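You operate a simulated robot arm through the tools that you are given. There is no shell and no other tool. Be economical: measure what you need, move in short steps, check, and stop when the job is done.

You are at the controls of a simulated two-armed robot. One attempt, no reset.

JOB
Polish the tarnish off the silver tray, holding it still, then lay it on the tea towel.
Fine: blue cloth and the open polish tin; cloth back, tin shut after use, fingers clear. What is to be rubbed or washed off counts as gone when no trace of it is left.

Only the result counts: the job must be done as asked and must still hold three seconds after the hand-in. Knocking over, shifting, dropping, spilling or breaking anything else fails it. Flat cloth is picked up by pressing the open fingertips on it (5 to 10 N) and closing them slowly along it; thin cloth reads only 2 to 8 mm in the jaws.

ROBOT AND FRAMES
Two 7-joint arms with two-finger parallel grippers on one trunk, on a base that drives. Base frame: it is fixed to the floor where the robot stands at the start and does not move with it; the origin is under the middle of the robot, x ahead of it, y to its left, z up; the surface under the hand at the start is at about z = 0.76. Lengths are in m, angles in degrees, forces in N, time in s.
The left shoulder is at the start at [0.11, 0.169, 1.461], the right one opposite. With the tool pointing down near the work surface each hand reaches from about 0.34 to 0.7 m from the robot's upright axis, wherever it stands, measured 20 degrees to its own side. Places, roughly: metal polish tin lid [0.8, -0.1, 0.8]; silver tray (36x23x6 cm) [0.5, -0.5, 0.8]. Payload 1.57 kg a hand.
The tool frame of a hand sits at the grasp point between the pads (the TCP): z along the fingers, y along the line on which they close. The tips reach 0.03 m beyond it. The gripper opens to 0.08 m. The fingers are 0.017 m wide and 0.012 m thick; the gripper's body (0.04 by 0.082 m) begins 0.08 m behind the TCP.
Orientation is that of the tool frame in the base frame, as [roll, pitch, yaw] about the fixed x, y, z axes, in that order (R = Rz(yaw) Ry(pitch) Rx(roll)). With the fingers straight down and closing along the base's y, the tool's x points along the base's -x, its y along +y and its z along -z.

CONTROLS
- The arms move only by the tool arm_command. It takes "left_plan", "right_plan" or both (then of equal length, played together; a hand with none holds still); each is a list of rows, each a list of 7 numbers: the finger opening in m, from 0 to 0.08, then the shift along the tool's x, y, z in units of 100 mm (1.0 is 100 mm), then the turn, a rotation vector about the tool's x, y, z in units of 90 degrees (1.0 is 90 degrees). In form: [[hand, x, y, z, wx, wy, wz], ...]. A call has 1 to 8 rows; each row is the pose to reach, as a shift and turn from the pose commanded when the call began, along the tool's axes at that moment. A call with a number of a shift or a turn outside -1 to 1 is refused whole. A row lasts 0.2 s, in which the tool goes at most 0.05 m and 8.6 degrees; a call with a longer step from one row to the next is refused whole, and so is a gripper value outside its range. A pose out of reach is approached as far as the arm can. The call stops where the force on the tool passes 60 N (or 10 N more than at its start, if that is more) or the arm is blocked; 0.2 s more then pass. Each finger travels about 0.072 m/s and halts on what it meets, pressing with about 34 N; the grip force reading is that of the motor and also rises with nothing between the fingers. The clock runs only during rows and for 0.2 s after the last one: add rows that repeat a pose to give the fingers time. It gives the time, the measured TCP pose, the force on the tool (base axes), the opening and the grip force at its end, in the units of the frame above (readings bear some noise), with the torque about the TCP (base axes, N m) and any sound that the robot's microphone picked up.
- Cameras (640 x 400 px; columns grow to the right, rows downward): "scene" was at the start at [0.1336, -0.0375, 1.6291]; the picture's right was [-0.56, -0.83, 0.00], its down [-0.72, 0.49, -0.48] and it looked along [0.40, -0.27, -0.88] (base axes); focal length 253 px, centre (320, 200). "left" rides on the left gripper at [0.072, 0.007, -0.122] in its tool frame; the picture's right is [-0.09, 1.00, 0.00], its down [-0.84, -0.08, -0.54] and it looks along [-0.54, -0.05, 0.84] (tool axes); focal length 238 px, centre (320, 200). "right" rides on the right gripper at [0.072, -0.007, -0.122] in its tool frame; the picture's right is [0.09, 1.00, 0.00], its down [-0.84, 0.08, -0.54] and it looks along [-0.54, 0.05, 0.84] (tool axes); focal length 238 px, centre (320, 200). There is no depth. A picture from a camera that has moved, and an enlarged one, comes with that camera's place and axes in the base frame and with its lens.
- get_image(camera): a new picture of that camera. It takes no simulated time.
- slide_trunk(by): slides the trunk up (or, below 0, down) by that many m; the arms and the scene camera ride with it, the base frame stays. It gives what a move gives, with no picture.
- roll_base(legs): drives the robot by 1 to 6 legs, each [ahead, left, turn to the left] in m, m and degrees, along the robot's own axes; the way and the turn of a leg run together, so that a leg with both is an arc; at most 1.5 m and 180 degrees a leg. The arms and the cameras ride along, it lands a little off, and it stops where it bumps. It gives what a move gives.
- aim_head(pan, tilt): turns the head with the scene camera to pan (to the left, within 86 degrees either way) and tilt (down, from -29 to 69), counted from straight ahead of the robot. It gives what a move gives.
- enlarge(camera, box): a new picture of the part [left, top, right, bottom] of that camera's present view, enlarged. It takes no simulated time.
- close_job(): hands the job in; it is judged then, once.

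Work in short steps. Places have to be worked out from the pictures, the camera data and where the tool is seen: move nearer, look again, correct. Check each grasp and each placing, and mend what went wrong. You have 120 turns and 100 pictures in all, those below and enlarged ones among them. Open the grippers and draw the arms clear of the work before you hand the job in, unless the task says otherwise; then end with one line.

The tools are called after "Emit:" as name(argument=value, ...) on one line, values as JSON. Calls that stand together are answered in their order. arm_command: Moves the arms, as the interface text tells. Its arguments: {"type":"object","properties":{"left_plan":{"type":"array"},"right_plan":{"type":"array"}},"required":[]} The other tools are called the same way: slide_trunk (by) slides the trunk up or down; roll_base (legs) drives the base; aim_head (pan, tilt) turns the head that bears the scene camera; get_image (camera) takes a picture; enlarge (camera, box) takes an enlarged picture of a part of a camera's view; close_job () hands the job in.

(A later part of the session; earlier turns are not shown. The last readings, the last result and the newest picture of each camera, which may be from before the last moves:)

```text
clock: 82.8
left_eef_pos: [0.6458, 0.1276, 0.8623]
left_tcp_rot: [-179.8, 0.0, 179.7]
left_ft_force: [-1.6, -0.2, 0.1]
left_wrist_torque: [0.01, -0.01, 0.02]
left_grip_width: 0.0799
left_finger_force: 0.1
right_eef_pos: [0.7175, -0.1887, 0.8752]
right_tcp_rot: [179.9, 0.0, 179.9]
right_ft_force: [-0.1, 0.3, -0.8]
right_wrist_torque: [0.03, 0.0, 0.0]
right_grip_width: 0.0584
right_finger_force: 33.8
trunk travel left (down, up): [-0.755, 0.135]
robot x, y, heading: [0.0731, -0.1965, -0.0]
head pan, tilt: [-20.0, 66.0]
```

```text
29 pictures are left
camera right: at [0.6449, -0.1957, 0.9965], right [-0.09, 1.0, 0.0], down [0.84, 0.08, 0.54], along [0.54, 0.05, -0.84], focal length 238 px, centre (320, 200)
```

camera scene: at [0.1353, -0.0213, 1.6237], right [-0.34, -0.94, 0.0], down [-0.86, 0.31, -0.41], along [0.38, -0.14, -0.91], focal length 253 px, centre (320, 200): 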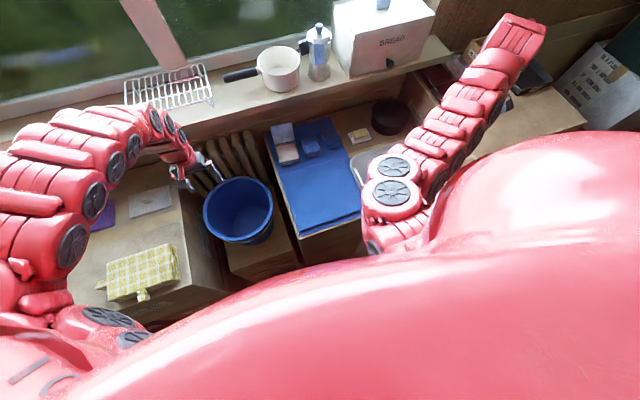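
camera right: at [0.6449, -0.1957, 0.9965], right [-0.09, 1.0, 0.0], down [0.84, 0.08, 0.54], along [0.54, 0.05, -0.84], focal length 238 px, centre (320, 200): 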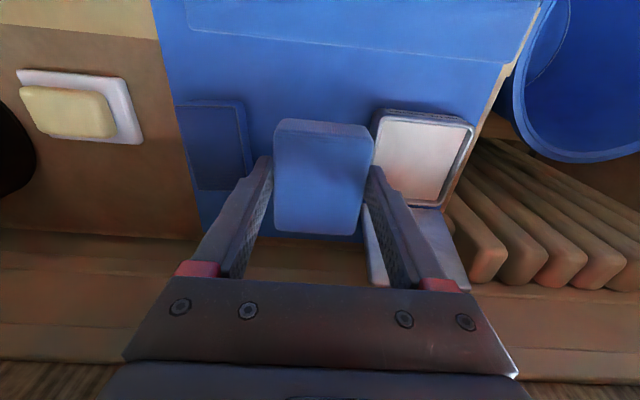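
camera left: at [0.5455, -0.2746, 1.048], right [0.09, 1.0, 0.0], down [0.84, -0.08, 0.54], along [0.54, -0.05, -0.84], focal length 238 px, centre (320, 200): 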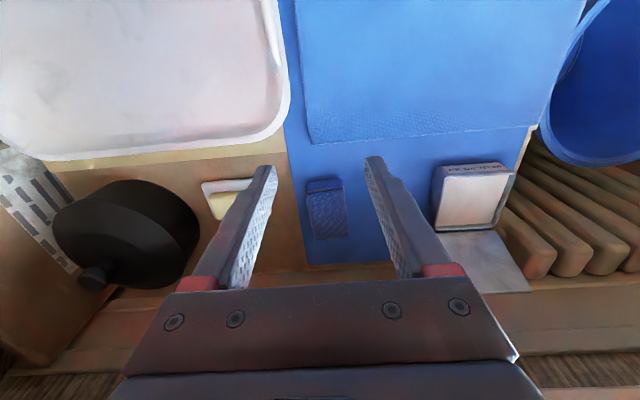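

I correct 5 mm to the right and lower onto the mat, with the last bit slow.

Emit:
arm_command(right_plan=[[0.045, 0.02, -0.05, 0, 0, 0, 0], [0.045, 0.02, -0.05, 0.3, 0, 0, 0], [0.045, 0.02, -0.05, 0.55, 0, 0, 0], [0.045, 0.02, -0.05, 0.64, 0, 0, 0], [0.045, 0.02, -0.05, 0.66, 0, 0, 0]])

Emit:
arm_command(right_plan=[[0.045, 0, 0, 0.015, 0, 0, 0]])

```text
clock: 84.0
left_eef_pos: [0.6468, 0.1273, 0.8626]
left_tcp_rot: [-179.8, -0.1, 179.7]
left_ft_force: [0.3, -0.3, -0.2]
left_wrist_torque: [0.0, -0.02, -0.01]
left_grip_width: 0.0801
left_finger_force: 0.1
right_eef_pos: [0.7156, -0.1985, 0.811]
right_tcp_rot: [-180.0, 0.1, 179.8]
right_ft_force: [-0.4, 0.4, -0.2]
right_wrist_torque: [0.02, 0.02, 0.01]
right_grip_width: 0.0589
right_finger_force: 34.1
trunk travel left (down, up): [-0.755, 0.135]
robot x, y, heading: [0.0765, -0.1955, -0.0]
head pan, tilt: [-20.0, 66.0]
```

```text
clock: 84.4
left_eef_pos: [0.6461, 0.1287, 0.8632]
left_tcp_rot: [-179.6, -0.1, 179.7]
left_ft_force: [0.7, 0.5, -0.5]
left_wrist_torque: [-0.04, -0.02, 0.01]
left_grip_width: 0.08
left_finger_force: 0.0
right_eef_pos: [0.7147, -0.1985, 0.8104]
right_tcp_rot: [179.9, 0.1, 179.8]
right_ft_force: [0.7, -0.8, 0.1]
right_wrist_torque: [0.0, 0.04, -0.03]
right_grip_width: 0.0587
right_finger_force: 34.1
trunk travel left (down, up): [-0.755, 0.135]
robot x, y, heading: [0.0734, -0.1921, 0.3]
head pan, tilt: [-20.0, 66.0]
```

I shift back 5 mm to y -0.193 and lower the last 2–3 mm.

Emit:
arm_command(right_plan=[[0.045, 0, 0.05, 0, 0, 0, 0], [0.045, 0, 0.05, 0.015, 0, 0, 0]])

Emit:
arm_command(right_plan=[[0.045, 0, 0, 0.015, 0, 0, 0]])

Emit:
arm_command(right_plan=[[0.045, 0, 0, 0.01, 0, 0, 0]])

```text
clock: 85.0
left_eef_pos: [0.6461, 0.1281, 0.8632]
left_tcp_rot: [-179.8, -0.2, 179.7]
left_ft_force: [0.2, 0.3, -0.2]
left_wrist_torque: [0.0, 0.0, -0.03]
left_grip_width: 0.0797
left_finger_force: 0.0
right_eef_pos: [0.7139, -0.1944, 0.8081]
right_tcp_rot: [179.9, 0.1, 179.8]
right_ft_force: [-0.5, 0.0, -0.4]
right_wrist_torque: [0.02, 0.04, -0.01]
right_grip_width: 0.0587
right_finger_force: 34.4
trunk travel left (down, up): [-0.755, 0.135]
robot x, y, heading: [0.0757, -0.1954, 0.4]
head pan, tilt: [-20.0, 66.0]
```

```text
clock: 85.4
left_eef_pos: [0.6464, 0.1291, 0.8633]
left_tcp_rot: [-179.7, 0.0, 179.7]
left_ft_force: [-0.1, 0.6, -0.7]
left_wrist_torque: [0.01, 0.0, -0.01]
left_grip_width: 0.0801
left_finger_force: 0.1
right_eef_pos: [0.7157, -0.1944, 0.8072]
right_tcp_rot: [180.0, -0.1, 179.7]
right_ft_force: [-0.4, 0.7, -0.8]
right_wrist_torque: [-0.03, 0.01, 0.01]
right_grip_width: 0.0587
right_finger_force: 34.2
trunk travel left (down, up): [-0.755, 0.135]
robot x, y, heading: [0.0743, -0.1965, 0.1]
head pan, tilt: [-20.0, 66.0]
```

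```text
clock: 85.8
left_eef_pos: [0.6457, 0.1286, 0.863]
left_tcp_rot: [-179.8, -0.1, 179.7]
left_ft_force: [-0.7, 0.9, -0.7]
left_wrist_torque: [0.01, -0.02, 0.02]
left_grip_width: 0.0802
left_finger_force: 0.1
right_eef_pos: [0.7151, -0.1924, 0.8064]
right_tcp_rot: [180.0, 0.0, 179.8]
right_ft_force: [0.4, 0.4, -0.8]
right_wrist_torque: [-0.01, 0.0, 0.01]
right_grip_width: 0.0587
right_finger_force: 34.6
trunk travel left (down, up): [-0.755, 0.135]
robot x, y, heading: [0.0788, -0.1937, -0.1]
head pan, tilt: [-20.0, 66.0]
```

No touch yet; the cloth was probably pushed up a little in the grip. I continue in small steps.

Emit:
arm_command(right_plan=[[0.045, 0, 0, 0.015, 0, 0, 0]])

Emit:
arm_command(right_plan=[[0.045, 0, 0, 0.015, 0, 0, 0]])

Emit:
arm_command(right_plan=[[0.045, 0, 0, 0.01, 0, 0, 0]])

```text
clock: 86.2
left_eef_pos: [0.645, 0.1278, 0.8636]
left_tcp_rot: [-179.7, 0.0, 179.7]
left_ft_force: [0.2, 0.2, -0.8]
left_wrist_torque: [0.01, -0.04, -0.02]
left_grip_width: 0.0799
left_finger_force: 0.0
right_eef_pos: [0.7161, -0.193, 0.8048]
right_tcp_rot: [179.9, 0.2, 179.9]
right_ft_force: [-2.1, -0.8, 13.5]
right_wrist_torque: [-0.19, 0.43, 0.01]
right_grip_width: 0.0588
right_finger_force: 34.1
trunk travel left (down, up): [-0.755, 0.135]
robot x, y, heading: [0.0777, -0.1962, -0.1]
head pan, tilt: [-20.0, 66.0]
```

```text
clock: 86.6
left_eef_pos: [0.645, 0.1285, 0.8643]
left_tcp_rot: [-179.8, 0.1, 179.8]
left_ft_force: [-0.6, -0.4, -0.5]
left_wrist_torque: [-0.05, 0.0, 0.0]
left_grip_width: 0.08
left_finger_force: 0.1
right_eef_pos: [0.7151, -0.194, 0.8049]
right_tcp_rot: [179.9, 0.3, 179.8]
right_ft_force: [1.4, -2.0, 25.8]
right_wrist_torque: [-0.28, 0.63, 0.06]
right_grip_width: 0.0586
right_finger_force: 34.1
trunk travel left (down, up): [-0.755, 0.135]
robot x, y, heading: [0.0767, -0.1966, 0.2]
head pan, tilt: [-20.0, 66.0]
```

```text
clock: 87.0
left_eef_pos: [0.6434, 0.1267, 0.8642]
left_tcp_rot: [-179.7, 0.1, 179.7]
left_ft_force: [0.3, 0.2, 0.0]
left_wrist_torque: [0.01, 0.0, 0.0]
left_grip_width: 0.08
left_finger_force: 0.1
right_eef_pos: [0.7154, -0.1928, 0.8057]
right_tcp_rot: [179.9, 0.5, 179.7]
right_ft_force: [4.1, -1.7, 35.6]
right_wrist_torque: [-0.2, 0.41, -0.01]
right_grip_width: 0.0588
right_finger_force: 34.0
trunk travel left (down, up): [-0.755, 0.135]
robot x, y, heading: [0.0773, -0.1957, 0.3]
head pan, tilt: [-20.0, 66.0]
```

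The cloth is down on the mat. I relieve the pressure, open to 7.6 cm, and lift straight up.

Emit:
arm_command(right_plan=[[0.045, 0, 0, -0.03, 0, 0, 0], [0.062, 0, 0, -0.03, 0, 0, 0], [0.076, 0, 0, -0.03, 0, 0, 0], [0.076, 0, 0, -0.03, 0, 0, 0], [0.076, 0, 0, -0.2, 0, 0, 0], [0.076, 0, 0, -0.6, 0, 0, 0], [0.076, 0, 0, -1.0, 0, 0, 0]])

Emit:
get_image(camera="right")

Emit:
get_image(camera="left")

```text
clock: 88.6
left_eef_pos: [0.6457, 0.1273, 0.8626]
left_tcp_rot: [-179.7, -0.1, 179.7]
left_ft_force: [-0.7, -0.3, 0.0]
left_wrist_torque: [-0.01, 0.01, -0.02]
left_grip_width: 0.08
left_finger_force: 0.1
right_eef_pos: [0.7154, -0.1919, 0.9046]
right_tcp_rot: [179.9, 0.0, 179.9]
right_ft_force: [-0.4, 1.0, 1.0]
right_wrist_torque: [-0.01, -0.01, -0.02]
right_grip_width: 0.0759
right_finger_force: 0.0
trunk travel left (down, up): [-0.755, 0.135]
robot x, y, heading: [0.0738, -0.1964, -0.1]
head pan, tilt: [-20.0, 66.0]
```

```text
28 pictures are left
camera right: at [0.644, -0.1981, 1.0259], right [-0.09, 1.0, 0.0], down [0.84, 0.07, 0.54], along [0.54, 0.05, -0.84], focal length 238 px, centre (320, 200)
```

right: 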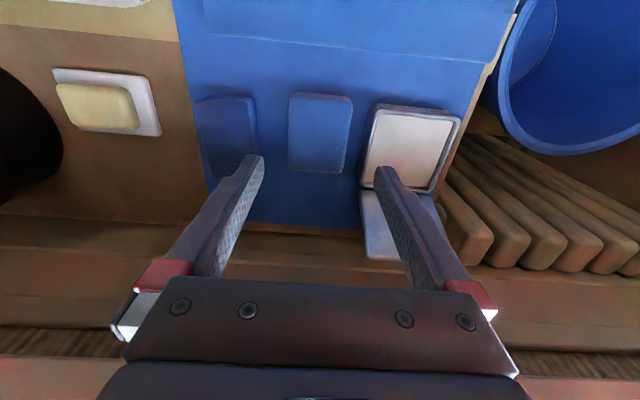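

```text
27 pictures are left
camera left: at [0.5744, 0.136, 0.9855], right [0.1, 1.0, 0.0], down [0.84, -0.08, 0.54], along [0.54, -0.06, -0.84], focal length 238 px, centre (320, 200)
```

left: 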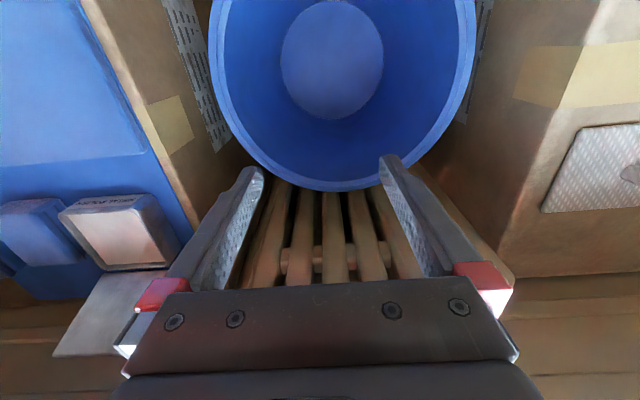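

The cloth is back in its spot. From both views the lid stands nearly upright: hinge near x 0.767, top edge at about [0.797, -0.10, 0.875]. I move the right hand away, raise the left hand, and close its fingers for pushing the lid.

Emit:
arm_command(right_plan=[[0.076, 0.3, -0.35, -0.1, 0, 0, 0], [0.076, 0.6, -0.7, -0.2, 0, 0, 0], [0.076, 0.9, -1.0, -0.3, 0, 0, 0], [0.076, 0.9, -1.0, -0.3, 0, 0, 0]], left_plan=[[0.06, 0, 0, -0.3, 0, 0, 0], [0.04, 0, 0, -0.6, 0, 0, 0], [0.02, 0, -0.3, -0.8, 0, 0, 0], [0.0, 0, -0.6, -0.8, 0, 0, 0]])

Emit:
roll_base(legs=[[0.04, 0, 0]])

Emit:
get_image(camera="left")

```text
clock: 89.6
left_eef_pos: [0.6824, 0.0795, 0.9265]
left_tcp_rot: [-179.6, -0.3, 179.8]
left_ft_force: [0.4, -0.2, 0.0]
left_wrist_torque: [-0.03, 0.01, 0.03]
left_grip_width: 0.0001
left_finger_force: 20.2
left hand out of reach, approached as far as the arm can: row 1, 2, 3, 4
right_eef_pos: [0.626, -0.291, 0.9336]
right_tcp_rot: [-179.9, 0.0, 179.9]
right_ft_force: [0.7, -0.2, -0.3]
right_wrist_torque: [0.02, 0.01, 0.01]
right_grip_width: 0.0759
right_finger_force: 0.0
trunk travel left (down, up): [-0.755, 0.135]
robot x, y, heading: [0.0777, -0.1988, 0.1]
head pan, tilt: [-20.0, 66.0]
```

```text
clock: 90.5
left_eef_pos: [0.7196, 0.0773, 0.9282]
left_tcp_rot: [-179.7, -0.1, 179.8]
left_ft_force: [-0.9, 1.1, 0.3]
left_wrist_torque: [0.03, -0.02, 0.05]
left_grip_width: 0.0
left_finger_force: 21.7
right_eef_pos: [0.6618, -0.2914, 0.9341]
right_tcp_rot: [-180.0, 0.2, 179.9]
right_ft_force: [-0.6, -0.2, -0.3]
right_wrist_torque: [0.0, -0.02, 0.0]
right_grip_width: 0.0759
right_finger_force: 0.0
trunk travel left (down, up): [-0.755, 0.135]
robot x, y, heading: [0.1174, -0.1944, 0.1]
head pan, tilt: [-20.0, 66.0]
```

```text
26 pictures are left
camera left: at [0.6482, 0.0855, 1.0509], right [0.1, 1.0, -0.01], down [0.84, -0.08, 0.54], along [0.54, -0.06, -0.84], focal length 238 px, centre (320, 200)
```

left: 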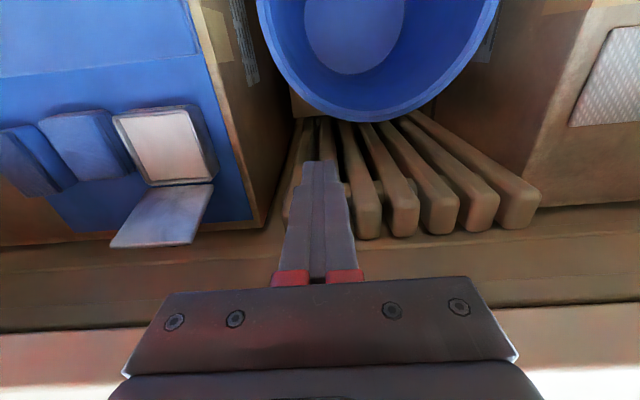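

The lid's upright edge is confirmed at x≈0.798, z≈0.877, y -0.14 to -0.06. I move the left hand in front of it at safe height and tilt the fingers forward 25 degrees.

Emit:
arm_command(left_plan=[[0.0, 0, -0.3, -0.1, 0, 0, 0], [0.0, 0, -0.65, -0.2, 0, -0.09, 0], [0.0, 0, -1.0, -0.3, 0, -0.18, 0], [0.0, 0, -1.0, -0.3, 0, -0.27, 0]])

Emit:
arm_command(left_plan=[[0.0, 0, -0.4, 0, 0, 0, 0], [0.0, 0, -0.75, 0, 0, 0, 0], [0.0, 0, -0.75, 0, 0, 0, 0]])

Emit:
get_image(camera="left")

```text
clock: 91.5
left_eef_pos: [0.7869, -0.0074, 0.9207]
left_tcp_rot: [179.8, 21.9, -179.7]
left_ft_force: [-66.0, 18.8, 62.7]
left_wrist_torque: [-2.6, -4.81, -1.32]
left_grip_width: 0.0003
left_finger_force: 21.8
left hand out of reach, approached as far as the arm can: row 1, 2, 3, 4
right_eef_pos: [0.6493, -0.2891, 0.9419]
right_tcp_rot: [179.8, 0.8, -179.7]
right_ft_force: [0.2, -0.6, -0.1]
right_wrist_torque: [0.07, 0.01, 0.0]
right_grip_width: 0.0759
right_finger_force: 0.0
trunk travel left (down, up): [-0.755, 0.135]
robot x, y, heading: [0.1156, -0.1942, 0.6]
head pan, tilt: [-20.0, 66.0]
stopped in row 4 (left hand): the force on the tool passed its limit at 78 N (the readings are from after the stop); the commanded pose is now the measured one
```

```text
clock: 91.8
left_eef_pos: [0.7866, -0.0069, 0.9193]
left_tcp_rot: [179.3, 21.8, -178.5]
left_ft_force: [-59.0, 16.6, 62.5]
left_wrist_torque: [-2.57, -3.89, -1.35]
left_grip_width: 0.0
left_finger_force: 20.8
right_eef_pos: [0.6497, -0.2864, 0.9418]
right_tcp_rot: [179.9, 0.8, -179.5]
right_ft_force: [0.3, -0.9, -0.8]
right_wrist_torque: [0.06, 0.04, 0.03]
right_grip_width: 0.0763
right_finger_force: 0.0
trunk travel left (down, up): [-0.755, 0.135]
robot x, y, heading: [0.1107, -0.1966, 0.4]
head pan, tilt: [-20.0, 66.0]
stopped in row 1 (left hand): the force on the tool passed its limit at 120 N (the readings are from after the stop); the commanded pose is now the measured one
```

```text
25 pictures are left
camera left: at [0.6758, -0.0048, 1.0071], right [0.06, 1.0, 0.05], down [0.58, -0.07, 0.81], along [0.81, -0.02, -0.58], focal length 238 px, centre (320, 200)
```

left: 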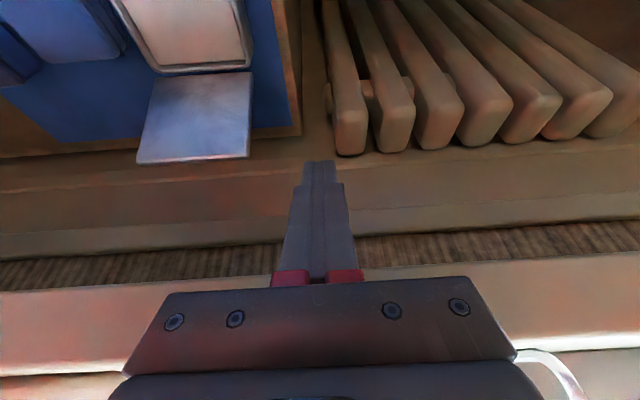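

The hand drifted ahead and touched the sill behind. I back off at once and look at the gap between the lid and the sill.

Emit:
arm_command(left_plan=[[0.0, 0.1, 0, -0.15, 0, 0, 0], [0.0, 0.35, 0, -0.25, 0, 0, 0], [0.0, 0.6, 0, -0.35, 0, 0, 0]])

Emit:
get_image(camera="left")

Emit:
enlarge(camera="right", box=[300, 60, 520, 300])

```text
clock: 92.3
left_eef_pos: [0.789, -0.0076, 0.9198]
left_tcp_rot: [179.5, 22.6, -178.4]
left_ft_force: [-56.0, 3.1, 70.7]
left_wrist_torque: [-1.17, -2.62, -0.8]
left_grip_width: 0.0
left_finger_force: 21.5
left hand out of reach, approached as far as the arm can: row 1, 2
right_eef_pos: [0.6486, -0.286, 0.9408]
right_tcp_rot: [179.9, 1.0, -179.4]
right_ft_force: [0.1, 0.0, -0.6]
right_wrist_torque: [0.01, -0.03, 0.0]
right_grip_width: 0.076
right_finger_force: 0.1
trunk travel left (down, up): [-0.755, 0.135]
robot x, y, heading: [0.1094, -0.1974, 0.6]
head pan, tilt: [-20.0, 66.0]
stopped in row 2 (left hand): the force on the tool passed its limit at 105 N (the readings are from after the stop); the commanded pose is now the measured one
```

```text
24 pictures are left
camera left: at [0.6756, -0.0051, 1.0054], right [0.05, 1.0, 0.04], down [0.56, -0.07, 0.82], along [0.82, -0.02, -0.57], focal length 238 px, centre (320, 200)
```

left: 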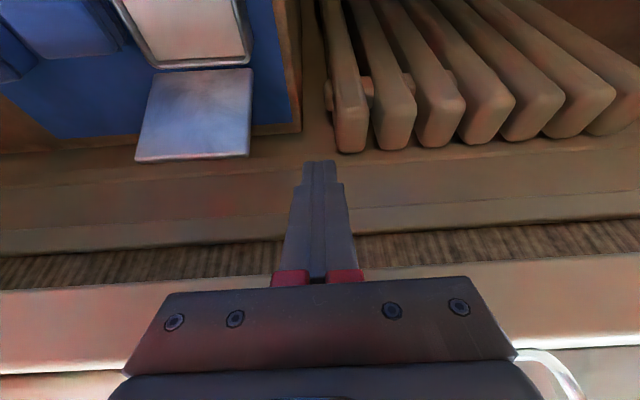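

```text
1.67 times, centred on (410, 180) of right
camera zoom: at [0.5756, -0.2934, 1.0618], right [-0.1, 0.99, 0.0], down [0.83, 0.08, 0.56], along [0.55, 0.06, -0.83], focal length 397 px, centre (170, 233)
```

zoom: 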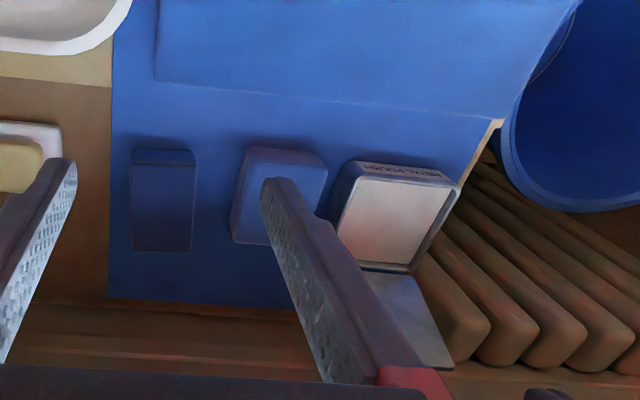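

The gripper body is against the sill's edge (about x 0.78, z 0.98). I lift off with the trunk and roll the base back to free it.

Emit:
slide_trunk(by=0.07)

Emit:
roll_base(legs=[[-0.05, 0, 0]])

Emit:
get_image(camera="left")

```text
clock: 92.9
left_eef_pos: [0.7839, -0.0104, 0.9229]
left_tcp_rot: [179.5, 19.4, -178.4]
left_ft_force: [-3.0, 0.5, -3.1]
left_wrist_torque: [-0.01, -0.09, -0.02]
left_grip_width: 0.0002
left_finger_force: 21.1
right_eef_pos: [0.6598, -0.2827, 0.9617]
right_tcp_rot: [179.9, 0.2, -179.4]
right_ft_force: [0.1, 0.4, -0.5]
right_wrist_torque: [0.02, -0.01, 0.0]
right_grip_width: 0.0759
right_finger_force: 0.1
trunk travel left (down, up): [-0.782, 0.108]
robot x, y, heading: [0.1126, -0.1961, 0.7]
head pan, tilt: [-20.0, 66.0]
stopped: the force on the tool passed its limit at 120 N (the readings are from after the stop); the commanded pose is now the measured one
```

```text
clock: 93.9
left_eef_pos: [0.7362, -0.0104, 0.9212]
left_tcp_rot: [179.5, 19.2, -178.5]
left_ft_force: [0.0, 0.6, -0.4]
left_wrist_torque: [-0.01, 0.03, 0.02]
left_grip_width: 0.0001
left_finger_force: 21.3
right_eef_pos: [0.613, -0.2843, 0.9602]
right_tcp_rot: [179.9, -0.1, -179.5]
right_ft_force: [0.3, 0.8, 0.3]
right_wrist_torque: [-0.01, 0.01, 0.0]
right_grip_width: 0.0758
right_finger_force: 0.0
trunk travel left (down, up): [-0.782, 0.108]
robot x, y, heading: [0.062, -0.1924, 0.5]
head pan, tilt: [-20.0, 66.0]
```

```text
22 pictures are left
camera left: at [0.6284, -0.0066, 1.0138], right [0.06, 1.0, 0.04], down [0.61, -0.06, 0.79], along [0.79, -0.02, -0.62], focal length 238 px, centre (320, 200)
```

left: 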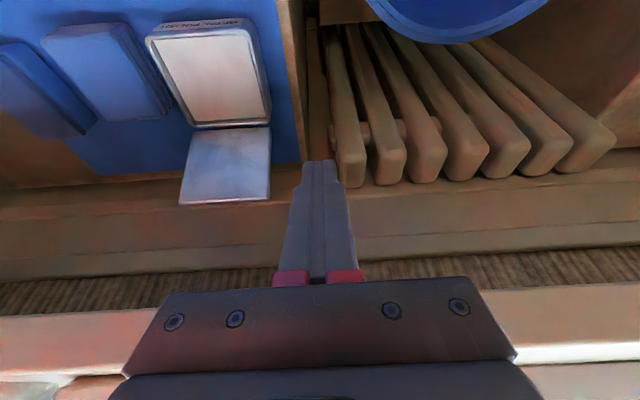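

Free now. I raise the trunk a bit for freedom, tilt the fingers to 45 degrees so the gripper stays below and in front of the sill, and align in y with the lid.

Emit:
slide_trunk(by=0.05)

Emit:
arm_command(left_plan=[[0.0, 0, -0.2, 0, 0, -0.09, 0], [0.0, 0, -0.45, 0, 0, -0.18, 0], [0.0, 0, -0.7, 0, 0, -0.27, 0], [0.0, 0, -0.88, 0, 0, -0.29, 0], [0.0, 0, -0.88, 0, 0, -0.29, 0]])

Emit:
get_image(camera="left")

```text
clock: 94.8
left_eef_pos: [0.735, -0.0095, 0.973]
left_tcp_rot: [179.6, 19.3, -178.5]
left_ft_force: [-0.3, 0.1, -0.1]
left_wrist_torque: [0.01, -0.01, -0.02]
left_grip_width: 0.0001
left_finger_force: 21.3
right_eef_pos: [0.6119, -0.2848, 1.0123]
right_tcp_rot: [179.9, 0.1, -179.5]
right_ft_force: [0.5, -0.4, 0.6]
right_wrist_torque: [0.05, 0.0, -0.01]
right_grip_width: 0.0761
right_finger_force: 0.1
trunk travel left (down, up): [-0.832, 0.058]
robot x, y, heading: [0.0633, -0.1963, 0.8]
head pan, tilt: [-20.0, 66.0]
```

```text
clock: 95.4
left_eef_pos: [0.7633, -0.0448, 0.9765]
left_tcp_rot: [178.9, 31.3, -177.7]
left_ft_force: [-3.5, -0.7, -2.0]
left_wrist_torque: [0.03, -0.29, 0.0]
left_grip_width: 0.0
left_finger_force: 21.3
left hand out of reach, approached as far as the arm can: row 1, 2, 3
right_eef_pos: [0.6096, -0.2828, 1.0116]
right_tcp_rot: [-179.9, 0.1, -179.4]
right_ft_force: [0.5, 0.6, -0.6]
right_wrist_torque: [0.0, -0.01, 0.0]
right_grip_width: 0.076
right_finger_force: 0.1
trunk travel left (down, up): [-0.832, 0.058]
robot x, y, heading: [0.0648, -0.196, 0.6]
head pan, tilt: [-20.0, 66.0]
stopped in row 3 (left hand): the force on the tool passed its limit at 77 N (the readings are from after the stop); the commanded pose is now the measured one
```

```text
21 pictures are left
camera left: at [0.6396, -0.0464, 1.0447], right [0.03, 1.0, 0.06], down [0.44, -0.07, 0.9], along [0.9, 0.0, -0.44], focal length 238 px, centre (320, 200)
```

left: 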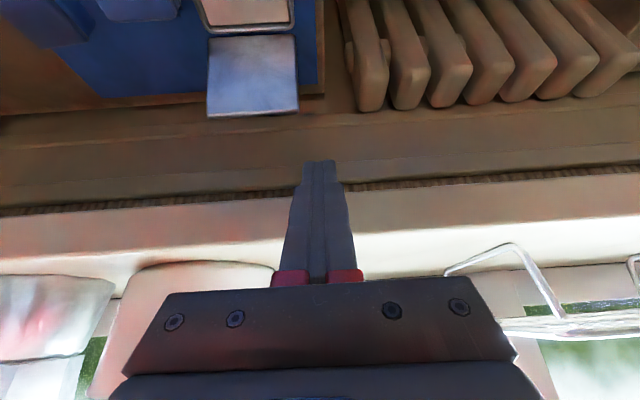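

The arm is too folded when tilted; it needs the base farther back. I roll back 12 cm, which also takes the fingers away from the sill.

Emit:
roll_base(legs=[[-0.12, 0, 0]])

Emit:
arm_command(left_plan=[[0.0, 0, -0.15, 0, 0, -0.08, 0], [0.0, 0, -0.35, 0, 0, -0.153, 0], [0.0, 0, -0.52, 0, 0, -0.153, 0], [0.0, 0, -0.52, 0, 0, -0.153, 0]])

```text
clock: 96.6
left_eef_pos: [0.6498, -0.0498, 0.9763]
left_tcp_rot: [178.8, 31.1, -177.9]
left_ft_force: [-0.1, -0.2, 0.5]
left_wrist_torque: [-0.03, 0.0, 0.03]
left_grip_width: 0.0003
left_finger_force: 21.2
right_eef_pos: [0.4938, -0.2867, 1.011]
right_tcp_rot: [179.9, 0.0, -179.7]
right_ft_force: [-0.1, -0.4, -0.1]
right_wrist_torque: [0.04, 0.0, 0.0]
right_grip_width: 0.076
right_finger_force: 0.1
trunk travel left (down, up): [-0.832, 0.058]
robot x, y, heading: [-0.0562, -0.2009, 0.6]
head pan, tilt: [-20.0, 66.0]
```

```text
clock: 97.6
left_eef_pos: [0.6655, -0.1072, 0.9669]
left_tcp_rot: [178.5, 45.0, -178.2]
left_ft_force: [-0.8, 0.3, -0.7]
left_wrist_torque: [0.01, 0.01, -0.02]
left_grip_width: 0.0
left_finger_force: 21.0
left hand out of reach, approached as far as the arm can: row 1, 2, 3, 4
right_eef_pos: [0.4943, -0.287, 1.0115]
right_tcp_rot: [179.8, 0.0, -179.6]
right_ft_force: [0.6, 0.5, -0.9]
right_wrist_torque: [0.03, 0.0, 0.02]
right_grip_width: 0.0761
right_finger_force: 0.1
trunk travel left (down, up): [-0.832, 0.058]
robot x, y, heading: [-0.0557, -0.2, 0.7]
head pan, tilt: [-20.0, 66.0]
```

Now at 45 degrees tilt and clear. I approach a point just above and before the lid's top edge (TCP about [0.775, -0.10, 0.925]).

Emit:
arm_command(left_plan=[[0.0, -0.16, 0.03, 0.35, 0, 0, 0], [0.0, -0.32, 0.06, 0.7, 0, 0, 0], [0.0, -0.46, 0.07, 0.9, 0, 0, 0], [0.0, -0.46, 0.07, 0.9, 0, 0, 0]])

Emit:
get_image(camera="left")

```text
clock: 98.6
left_eef_pos: [0.7591, -0.0905, 0.9363]
left_tcp_rot: [178.5, 45.1, -178.0]
left_ft_force: [0.1, 0.4, -0.8]
left_wrist_torque: [0.0, 0.01, -0.01]
left_grip_width: 0.0
left_finger_force: 21.5
right_eef_pos: [0.4936, -0.2864, 1.0117]
right_tcp_rot: [-180.0, 0.1, -179.4]
right_ft_force: [0.2, 0.3, 0.0]
right_wrist_torque: [-0.01, 0.02, -0.02]
right_grip_width: 0.0762
right_finger_force: 0.2
trunk travel left (down, up): [-0.832, 0.058]
robot x, y, heading: [-0.059, -0.1985, 0.8]
head pan, tilt: [-20.0, 66.0]
```

```text
20 pictures are left
camera left: at [0.6222, -0.0903, 0.9728], right [0.02, 1.0, 0.08], down [0.21, -0.08, 0.97], along [0.98, 0.0, -0.21], focal length 238 px, centre (320, 200)
```

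left: 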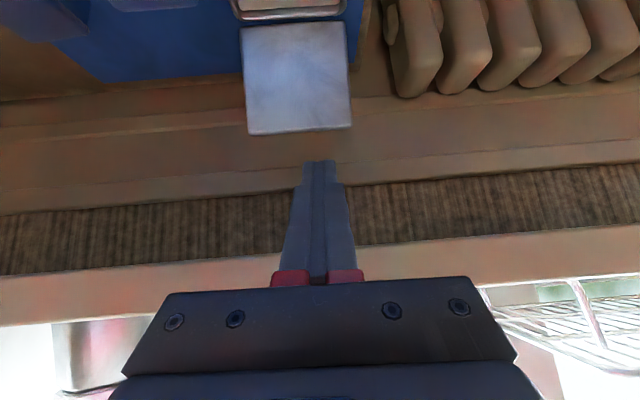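

Tip is still in front of the lid's edge (measured top z≈0.88). I advance 4 cm along the fingers, passing just over the edge.

Emit:
arm_command(left_plan=[[0.0, -0.02, -0.1, 0.15, 0, 0, 0], [0.0, -0.033, -0.1, 0.3, 0, 0, 0], [0.0, -0.033, -0.1, 0.41, 0, 0, 0]])

Emit:
get_image(camera="left")

```text
clock: 99.4
left_eef_pos: [0.7645, -0.1002, 0.9304]
left_tcp_rot: [178.5, 44.8, -178.2]
left_ft_force: [1.2, 0.0, -0.6]
left_wrist_torque: [0.02, 0.01, 0.03]
left_grip_width: 0.0
left_finger_force: 21.2
left hand out of reach, approached as far as the arm can: row 1, 2, 3
right_eef_pos: [0.4925, -0.2868, 1.0113]
right_tcp_rot: [180.0, 0.1, -179.7]
right_ft_force: [-0.3, 0.4, -0.8]
right_wrist_torque: [0.02, 0.03, -0.03]
right_grip_width: 0.0757
right_finger_force: 0.2
trunk travel left (down, up): [-0.832, 0.058]
robot x, y, heading: [-0.0546, -0.1979, 0.5]
head pan, tilt: [-20.0, 66.0]
```

```text
19 pictures are left
camera left: at [0.6284, -0.1004, 0.9671], right [0.02, 1.0, 0.08], down [0.21, -0.09, 0.97], along [0.98, 0.0, -0.21], focal length 238 px, centre (320, 200)
```

left: 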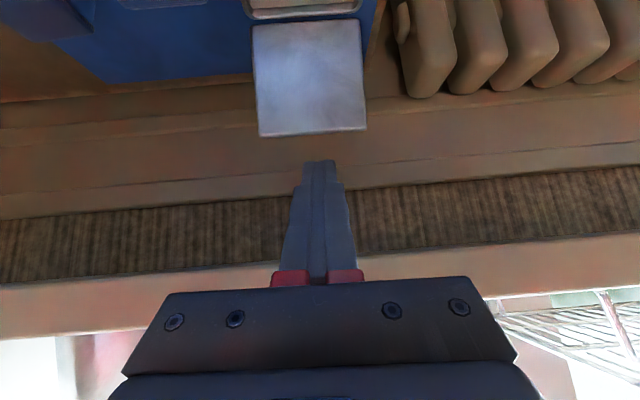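

The arm is now at its outer limit, so I use the trunk (-1.5 cm) and base (+3 cm) to carry the fingertips over the lid edge and under the sill.

Emit:
slide_trunk(by=-0.015)

Emit:
roll_base(legs=[[0.03, 0, 0]])

Emit:
get_image(camera="left")

```text
clock: 100.1
left_eef_pos: [0.7664, -0.1001, 0.9161]
left_tcp_rot: [178.6, 44.9, -178.2]
left_ft_force: [-0.9, 0.0, -0.5]
left_wrist_torque: [0.0, 0.01, -0.01]
left_grip_width: 0.0
left_finger_force: 21.8
right_eef_pos: [0.4941, -0.2881, 0.9964]
right_tcp_rot: [179.9, 0.1, -179.6]
right_ft_force: [-0.2, -0.6, 1.2]
right_wrist_torque: [-0.02, 0.0, -0.02]
right_grip_width: 0.0761
right_finger_force: 0.1
trunk travel left (down, up): [-0.817, 0.073]
robot x, y, heading: [-0.0522, -0.1966, 0.3]
head pan, tilt: [-20.0, 66.0]
```

```text
clock: 100.9
left_eef_pos: [0.7906, -0.0998, 0.9188]
left_tcp_rot: [178.6, 45.2, -178.2]
left_ft_force: [0.3, 1.4, -0.3]
left_wrist_torque: [0.0, 0.0, -0.02]
left_grip_width: 0.0
left_finger_force: 20.9
right_eef_pos: [0.5182, -0.2864, 0.9995]
right_tcp_rot: [179.8, 0.2, -179.6]
right_ft_force: [-0.2, 0.9, 0.5]
right_wrist_torque: [-0.03, -0.01, -0.01]
right_grip_width: 0.076
right_finger_force: 0.0
trunk travel left (down, up): [-0.817, 0.073]
robot x, y, heading: [-0.0256, -0.1934, 0.3]
head pan, tilt: [-20.0, 66.0]
```

```text
18 pictures are left
camera left: at [0.6537, -0.1004, 0.9549], right [0.02, 1.0, 0.08], down [0.21, -0.08, 0.97], along [0.98, 0.0, -0.21], focal length 238 px, centre (320, 200)
```

left: 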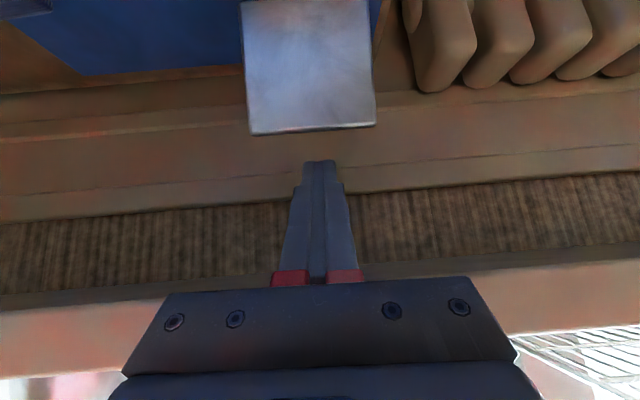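

The fingertips are just past the lid's edge. I push slightly ahead and lower so that they sit behind the top of the lid.

Emit:
arm_command(left_plan=[[0.0, -0.04, 0, 0.06, 0, 0, 0], [0.0, 0.05, 0, 0.15, 0, 0, 0], [0.0, 0.11, 0, 0.216, 0, 0, 0], [0.0, 0.11, 0, 0.216, 0, 0, 0]])

Emit:
get_image(camera="left")

```text
clock: 101.9
left_eef_pos: [0.7926, -0.104, 0.9123]
left_tcp_rot: [178.6, 45.0, -178.2]
left_ft_force: [-0.4, -0.5, 0.0]
left_wrist_torque: [0.01, -0.04, -0.01]
left_grip_width: 0.0
left_finger_force: 21.3
left hand out of reach, approached as far as the arm can: row 1, 2, 3, 4
right_eef_pos: [0.5205, -0.2866, 0.9973]
right_tcp_rot: [179.8, 0.1, -179.6]
right_ft_force: [0.5, 0.3, -0.1]
right_wrist_torque: [-0.02, -0.01, 0.01]
right_grip_width: 0.0758
right_finger_force: 0.1
trunk travel left (down, up): [-0.817, 0.073]
robot x, y, heading: [-0.027, -0.1956, 0.4]
head pan, tilt: [-20.0, 66.0]
```

```text
17 pictures are left
camera left: at [0.6571, -0.1037, 0.9482], right [0.02, 1.0, 0.08], down [0.21, -0.08, 0.97], along [0.98, 0.0, -0.21], focal length 238 px, centre (320, 200)
```

left: 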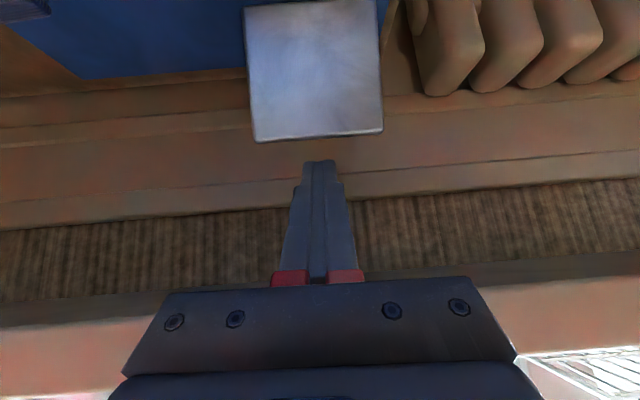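

Again at the arm's limit; I use base (+8 mm) and trunk (-1.6 cm) instead.

Emit:
roll_base(legs=[[0.009, 0, 0]])

Emit:
slide_trunk(by=-0.016)

Emit:
get_image(camera="left")

```text
clock: 102.6
left_eef_pos: [0.8038, -0.1037, 0.9119]
left_tcp_rot: [178.6, 45.0, -178.3]
left_ft_force: [-0.7, -0.9, -0.3]
left_wrist_torque: [0.01, 0.01, -0.04]
left_grip_width: 0.0001
left_finger_force: 21.5
right_eef_pos: [0.5302, -0.2881, 0.9948]
right_tcp_rot: [179.9, -0.1, -179.6]
right_ft_force: [0.3, 0.4, 0.5]
right_wrist_torque: [-0.01, 0.0, 0.01]
right_grip_width: 0.076
right_finger_force: 0.1
trunk travel left (down, up): [-0.817, 0.073]
robot x, y, heading: [-0.0172, -0.1956, 0.6]
head pan, tilt: [-20.0, 66.0]
```

```text
clock: 103.3
left_eef_pos: [0.8044, -0.1031, 0.8943]
left_tcp_rot: [178.6, 45.0, -178.2]
left_ft_force: [-0.7, -0.4, -0.2]
left_wrist_torque: [0.01, 0.04, -0.01]
left_grip_width: 0.0
left_finger_force: 22.3
right_eef_pos: [0.5307, -0.2867, 0.9801]
right_tcp_rot: [179.9, 0.0, -179.5]
right_ft_force: [-0.1, -0.1, -0.4]
right_wrist_torque: [-0.05, 0.0, 0.01]
right_grip_width: 0.0761
right_finger_force: 0.1
trunk travel left (down, up): [-0.801, 0.089]
robot x, y, heading: [-0.0176, -0.195, 0.2]
head pan, tilt: [-20.0, 66.0]
```

```text
16 pictures are left
camera left: at [0.6669, -0.1037, 0.9316], right [0.02, 1.0, 0.08], down [0.21, -0.08, 0.97], along [0.98, 0.0, -0.21], focal length 238 px, centre (320, 200)
```

left: 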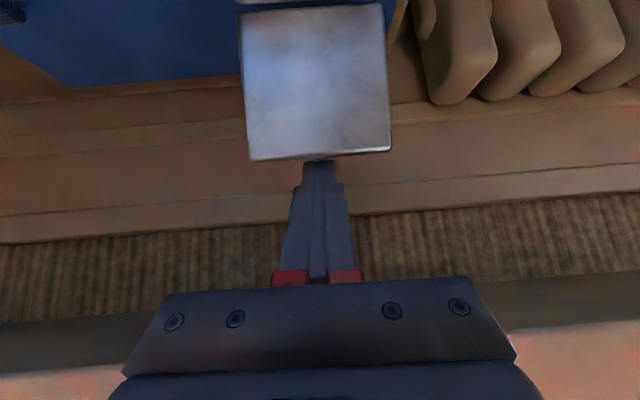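

The fingertip is now hidden behind the lid's edge. I lower 7 mm more and pull the base back 6 cm to swing the lid over.

Emit:
slide_trunk(by=-0.007)

Emit:
roll_base(legs=[[-0.05, 0, 0]])

Emit:
get_image(camera="left")

```text
clock: 103.8
left_eef_pos: [0.8032, -0.1024, 0.888]
left_tcp_rot: [178.6, 44.9, -178.2]
left_ft_force: [0.4, 0.3, 0.2]
left_wrist_torque: [0.0, 0.0, 0.01]
left_grip_width: 0.0
left_finger_force: 21.5
right_eef_pos: [0.5304, -0.2863, 0.9731]
right_tcp_rot: [179.9, 0.0, -179.6]
right_ft_force: [0.2, 0.2, -0.6]
right_wrist_torque: [0.0, 0.01, 0.03]
right_grip_width: 0.0761
right_finger_force: 0.1
trunk travel left (down, up): [-0.794, 0.096]
robot x, y, heading: [-0.0191, -0.197, 0.3]
head pan, tilt: [-20.0, 66.0]
```

```text
clock: 104.8
left_eef_pos: [0.755, -0.1047, 0.8854]
left_tcp_rot: [178.5, 44.7, -178.3]
left_ft_force: [-1.7, -0.9, -0.3]
left_wrist_torque: [-0.01, 0.03, 0.02]
left_grip_width: 0.0
left_finger_force: 21.6
right_eef_pos: [0.4838, -0.2881, 0.9721]
right_tcp_rot: [180.0, -0.1, -179.5]
right_ft_force: [-0.2, -0.9, -0.3]
right_wrist_torque: [-0.02, -0.01, 0.02]
right_grip_width: 0.0759
right_finger_force: 0.0
trunk travel left (down, up): [-0.794, 0.096]
robot x, y, heading: [-0.068, -0.1954, 0.4]
head pan, tilt: [-20.0, 66.0]
```

```text
15 pictures are left
camera left: at [0.6188, -0.1049, 0.9223], right [0.02, 1.0, 0.08], down [0.22, -0.08, 0.97], along [0.98, 0.0, -0.22], focal length 238 px, centre (320, 200)
```

left: 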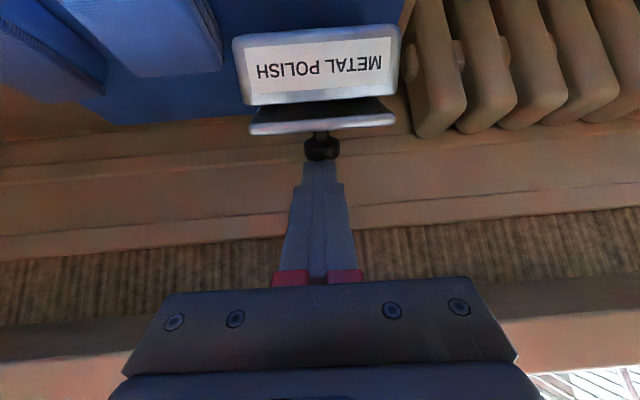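

The lid has swung over and is almost shut (its knob faces up). I lift the fingers clear, move back, and will press the near edge down gently.

Emit:
arm_command(left_plan=[[0.0, -0.15, 0, -0.15, 0, 0, 0], [0.0, -0.35, 0, -0.35, 0, 0, 0], [0.0, -0.2, 0, -0.5, 0, 0, 0], [0.0, 0.05, 0, -0.75, 0, 0, 0], [0.0, 0.2, 0, -0.9, 0, 0, 0]])

Emit:
get_image(camera="left")

```text
clock: 106.0
left_eef_pos: [0.6725, -0.1088, 0.9355]
left_tcp_rot: [178.5, 44.9, -178.2]
left_ft_force: [0.0, -0.2, 0.2]
left_wrist_torque: [0.04, 0.01, 0.01]
left_grip_width: 0.0
left_finger_force: 20.8
right_eef_pos: [0.4811, -0.2899, 0.9732]
right_tcp_rot: [179.8, 0.1, -179.7]
right_ft_force: [-0.2, -0.1, -0.6]
right_wrist_torque: [0.02, 0.02, 0.02]
right_grip_width: 0.0759
right_finger_force: 0.0
trunk travel left (down, up): [-0.794, 0.096]
robot x, y, heading: [-0.0657, -0.1944, 0.5]
head pan, tilt: [-20.0, 66.0]
```

```text
14 pictures are left
camera left: at [0.5374, -0.1102, 0.974], right [0.01, 1.0, 0.08], down [0.22, -0.09, 0.97], along [0.98, 0.0, -0.22], focal length 238 px, centre (320, 200)
```

left: 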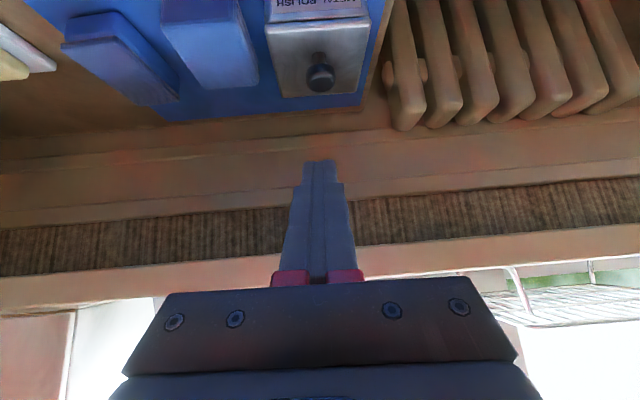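

The lid appears to have dropped shut. I enlarge it to verify.

Emit:
enlarge(camera="left", box=[150, 0, 400, 130])

```text
2.56 times, centred on (275, 65) of left
camera zoom: at [0.5374, -0.1102, 0.974], right [0.01, 1.0, 0.08], down [0.22, -0.09, 0.97], along [0.98, 0.0, -0.22], focal length 610 px, centre (435, 546)
```

zoom: 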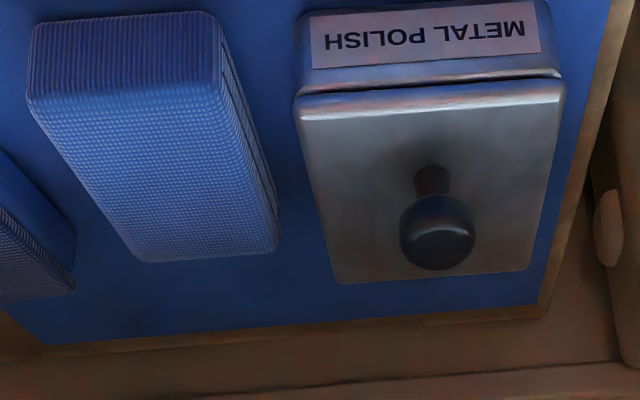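

The lid looks shut, though a thin dark line shows at the front edge. I press it down lightly with the fingertips in front of the knob.

Emit:
arm_command(left_plan=[[0.0, 0.15, 0.05, 0.2, 0, 0, 0], [0.0, 0.35, 0.1, 0.45, 0, 0, 0], [0.0, 0.55, 0.1, 0.68, 0, 0, 0]])

Emit:
arm_command(left_plan=[[0.0, 0.03, 0, 0.03, 0, 0, 0], [0.0, 0.06, 0, 0.06, 0, 0, 0]])

Emit:
get_image(camera="left")

```text
clock: 106.8
left_eef_pos: [0.6836, -0.0963, 0.853]
left_tcp_rot: [178.6, 44.9, -178.3]
left_ft_force: [-0.3, 0.4, 4.0]
left_wrist_torque: [-0.01, -0.13, -0.01]
left_grip_width: 0.0
left_finger_force: 21.6
right_eef_pos: [0.4814, -0.2872, 0.974]
right_tcp_rot: [-180.0, 0.2, -179.6]
right_ft_force: [0.0, -0.1, 0.2]
right_wrist_torque: [-0.03, -0.02, 0.02]
right_grip_width: 0.0757
right_finger_force: 0.1
trunk travel left (down, up): [-0.794, 0.096]
robot x, y, heading: [-0.0654, -0.1968, 0.6]
head pan, tilt: [-20.0, 66.0]
```

```text
clock: 107.3
left_eef_pos: [0.6819, -0.0952, 0.8497]
left_tcp_rot: [178.5, 45.6, -178.3]
left_ft_force: [-5.7, 2.8, 34.2]
left_wrist_torque: [-0.07, -0.65, 0.07]
left_grip_width: 0.0
left_finger_force: 21.4
right_eef_pos: [0.4783, -0.2883, 0.9765]
right_tcp_rot: [179.9, 0.3, -179.7]
right_ft_force: [0.2, -0.4, 0.0]
right_wrist_torque: [-0.02, 0.04, 0.01]
right_grip_width: 0.0757
right_finger_force: 0.1
trunk travel left (down, up): [-0.794, 0.096]
robot x, y, heading: [-0.0668, -0.1962, 0.5]
head pan, tilt: [-20.0, 66.0]
```

```text
12 pictures are left
camera left: at [0.5452, -0.0962, 0.8848], right [0.02, 1.0, 0.08], down [0.2, -0.09, 0.98], along [0.98, 0.0, -0.2], focal length 238 px, centre (320, 200)
```

left: 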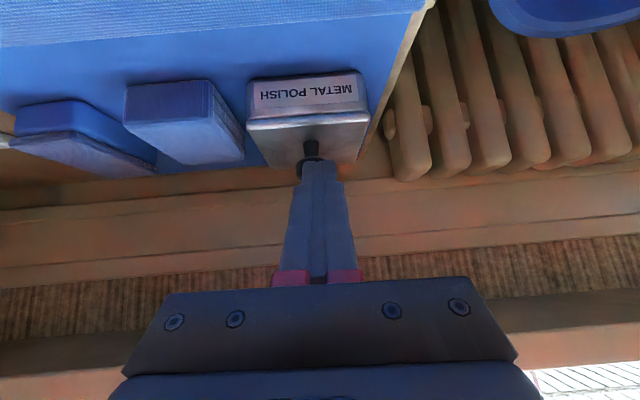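

The lid is firmly shut (34 N held). I lift off and bring the left hand back to vertical.

Emit:
arm_command(left_plan=[[0.0, -0.2, 0, -0.2, 0, 0, 0], [0.0, -0.5, 0, -0.5, 0, 0, 0], [0.0, -0.5, 0, -0.6, 0, 0.09, 0], [0.0, -0.5, 0, -0.7, 0, 0.18, 0], [0.0, -0.5, 0, -0.8, 0, 0.27, 0], [0.0, -0.5, 0, -0.85, 0, 0.36, 0], [0.0, -0.5, 0, -0.9, 0, 0.45, 0], [0.0, -0.5, 0, -0.9, 0, 0.5, 0]])

Emit:
arm_command(left_plan=[[0.02, 0.35, -0.2, 0, 0, 0, 0], [0.05, 0.7, -0.4, 0, 0, 0, 0], [0.06, 0.9, -0.5, 0, 0, 0, 0]], right_plan=[[0.06, 0, -0.35, -0.1, 0, 0, 0], [0.06, 0, -0.7, -0.2, 0, 0, 0], [0.06, 0, -1.0, -0.2, 0, 0, 0]])

```text
clock: 109.2
left_eef_pos: [0.6418, -0.0984, 0.9426]
left_tcp_rot: [179.1, 1.9, -177.3]
left_ft_force: [1.0, 0.1, -0.2]
left_wrist_torque: [-0.04, 0.01, 0.01]
left_grip_width: 0.0001
left_finger_force: 21.3
left hand out of reach, approached as far as the arm can: row 8
right_eef_pos: [0.4811, -0.2868, 0.9744]
right_tcp_rot: [-179.9, 0.2, -179.7]
right_ft_force: [-0.1, -0.3, -0.1]
right_wrist_torque: [0.01, 0.01, 0.01]
right_grip_width: 0.0758
right_finger_force: 0.1
trunk travel left (down, up): [-0.794, 0.096]
robot x, y, heading: [-0.0655, -0.1959, 0.6]
head pan, tilt: [-20.0, 66.0]
```

```text
clock: 110.0
left_eef_pos: [0.557, -0.1542, 0.9405]
left_tcp_rot: [178.9, -0.6, -177.1]
left_ft_force: [-0.6, 0.2, 0.1]
left_wrist_torque: [-0.02, 0.01, -0.01]
left_grip_width: 0.06
left_finger_force: 0.1
left hand out of reach, approached as far as the arm can: row 3
right_eef_pos: [0.4767, -0.359, 0.9812]
right_tcp_rot: [179.9, 0.0, -179.6]
right_ft_force: [0.6, -0.2, 0.4]
right_wrist_torque: [-0.04, -0.02, 0.0]
right_grip_width: 0.0601
right_finger_force: 0.1
right hand out of reach, approached as far as the arm can: row 1, 2, 3
trunk travel left (down, up): [-0.794, 0.096]
robot x, y, heading: [-0.0702, -0.2, 0.2]
head pan, tilt: [-20.0, 66.0]
```

I drive the base to sit squarely in front of the tray (target about [0.03, -0.47]) so both handles lie in each arm's natural zone.

Emit:
roll_base(legs=[[0, -0.27, 0], [0.08, 0, 0]])

Emit:
slide_trunk(by=0.04)

Emit:
get_image(camera="right")

```text
clock: 112.5
left_eef_pos: [0.6386, -0.4153, 0.9392]
left_tcp_rot: [179.0, -0.7, -177.2]
left_ft_force: [-0.7, 0.0, -0.4]
left_wrist_torque: [0.01, 0.01, -0.01]
left_grip_width: 0.0599
left_finger_force: 0.0
right_eef_pos: [0.5593, -0.6211, 0.9806]
right_tcp_rot: [179.9, 0.2, -179.7]
right_ft_force: [0.4, 0.1, -0.2]
right_wrist_torque: [0.04, 0.0, 0.02]
right_grip_width: 0.0596
right_finger_force: 0.1
trunk travel left (down, up): [-0.794, 0.096]
robot x, y, heading: [0.0175, -0.4587, 0.6]
head pan, tilt: [-20.0, 66.0]
```

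```text
clock: 113.3
left_eef_pos: [0.6389, -0.4153, 0.9803]
left_tcp_rot: [178.9, -0.5, -177.2]
left_ft_force: [-0.7, 0.1, 0.4]
left_wrist_torque: [-0.01, -0.03, 0.03]
left_grip_width: 0.06
left_finger_force: 0.1
right_eef_pos: [0.5604, -0.6194, 1.0209]
right_tcp_rot: [179.9, 0.1, -179.7]
right_ft_force: [-0.2, -0.6, -0.4]
right_wrist_torque: [0.02, -0.01, 0.01]
right_grip_width: 0.0603
right_finger_force: 0.1
trunk travel left (down, up): [-0.834, 0.056]
robot x, y, heading: [0.0184, -0.4567, 0.4]
head pan, tilt: [-20.0, 66.0]
```

```text
11 pictures are left
camera right: at [0.4867, -0.6271, 1.1424], right [-0.1, 1.0, 0.0], down [0.84, 0.08, 0.54], along [0.54, 0.05, -0.84], focal length 238 px, centre (320, 200)
```

right: 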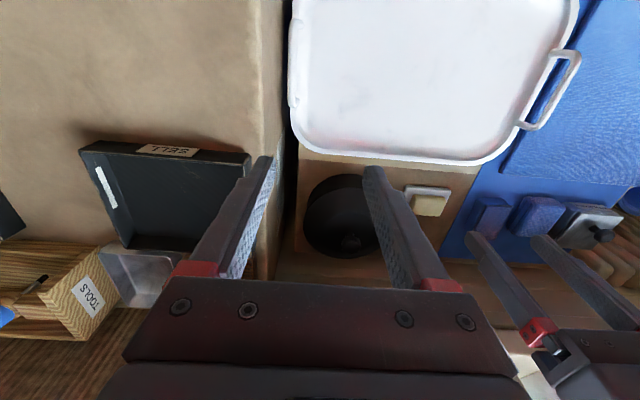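

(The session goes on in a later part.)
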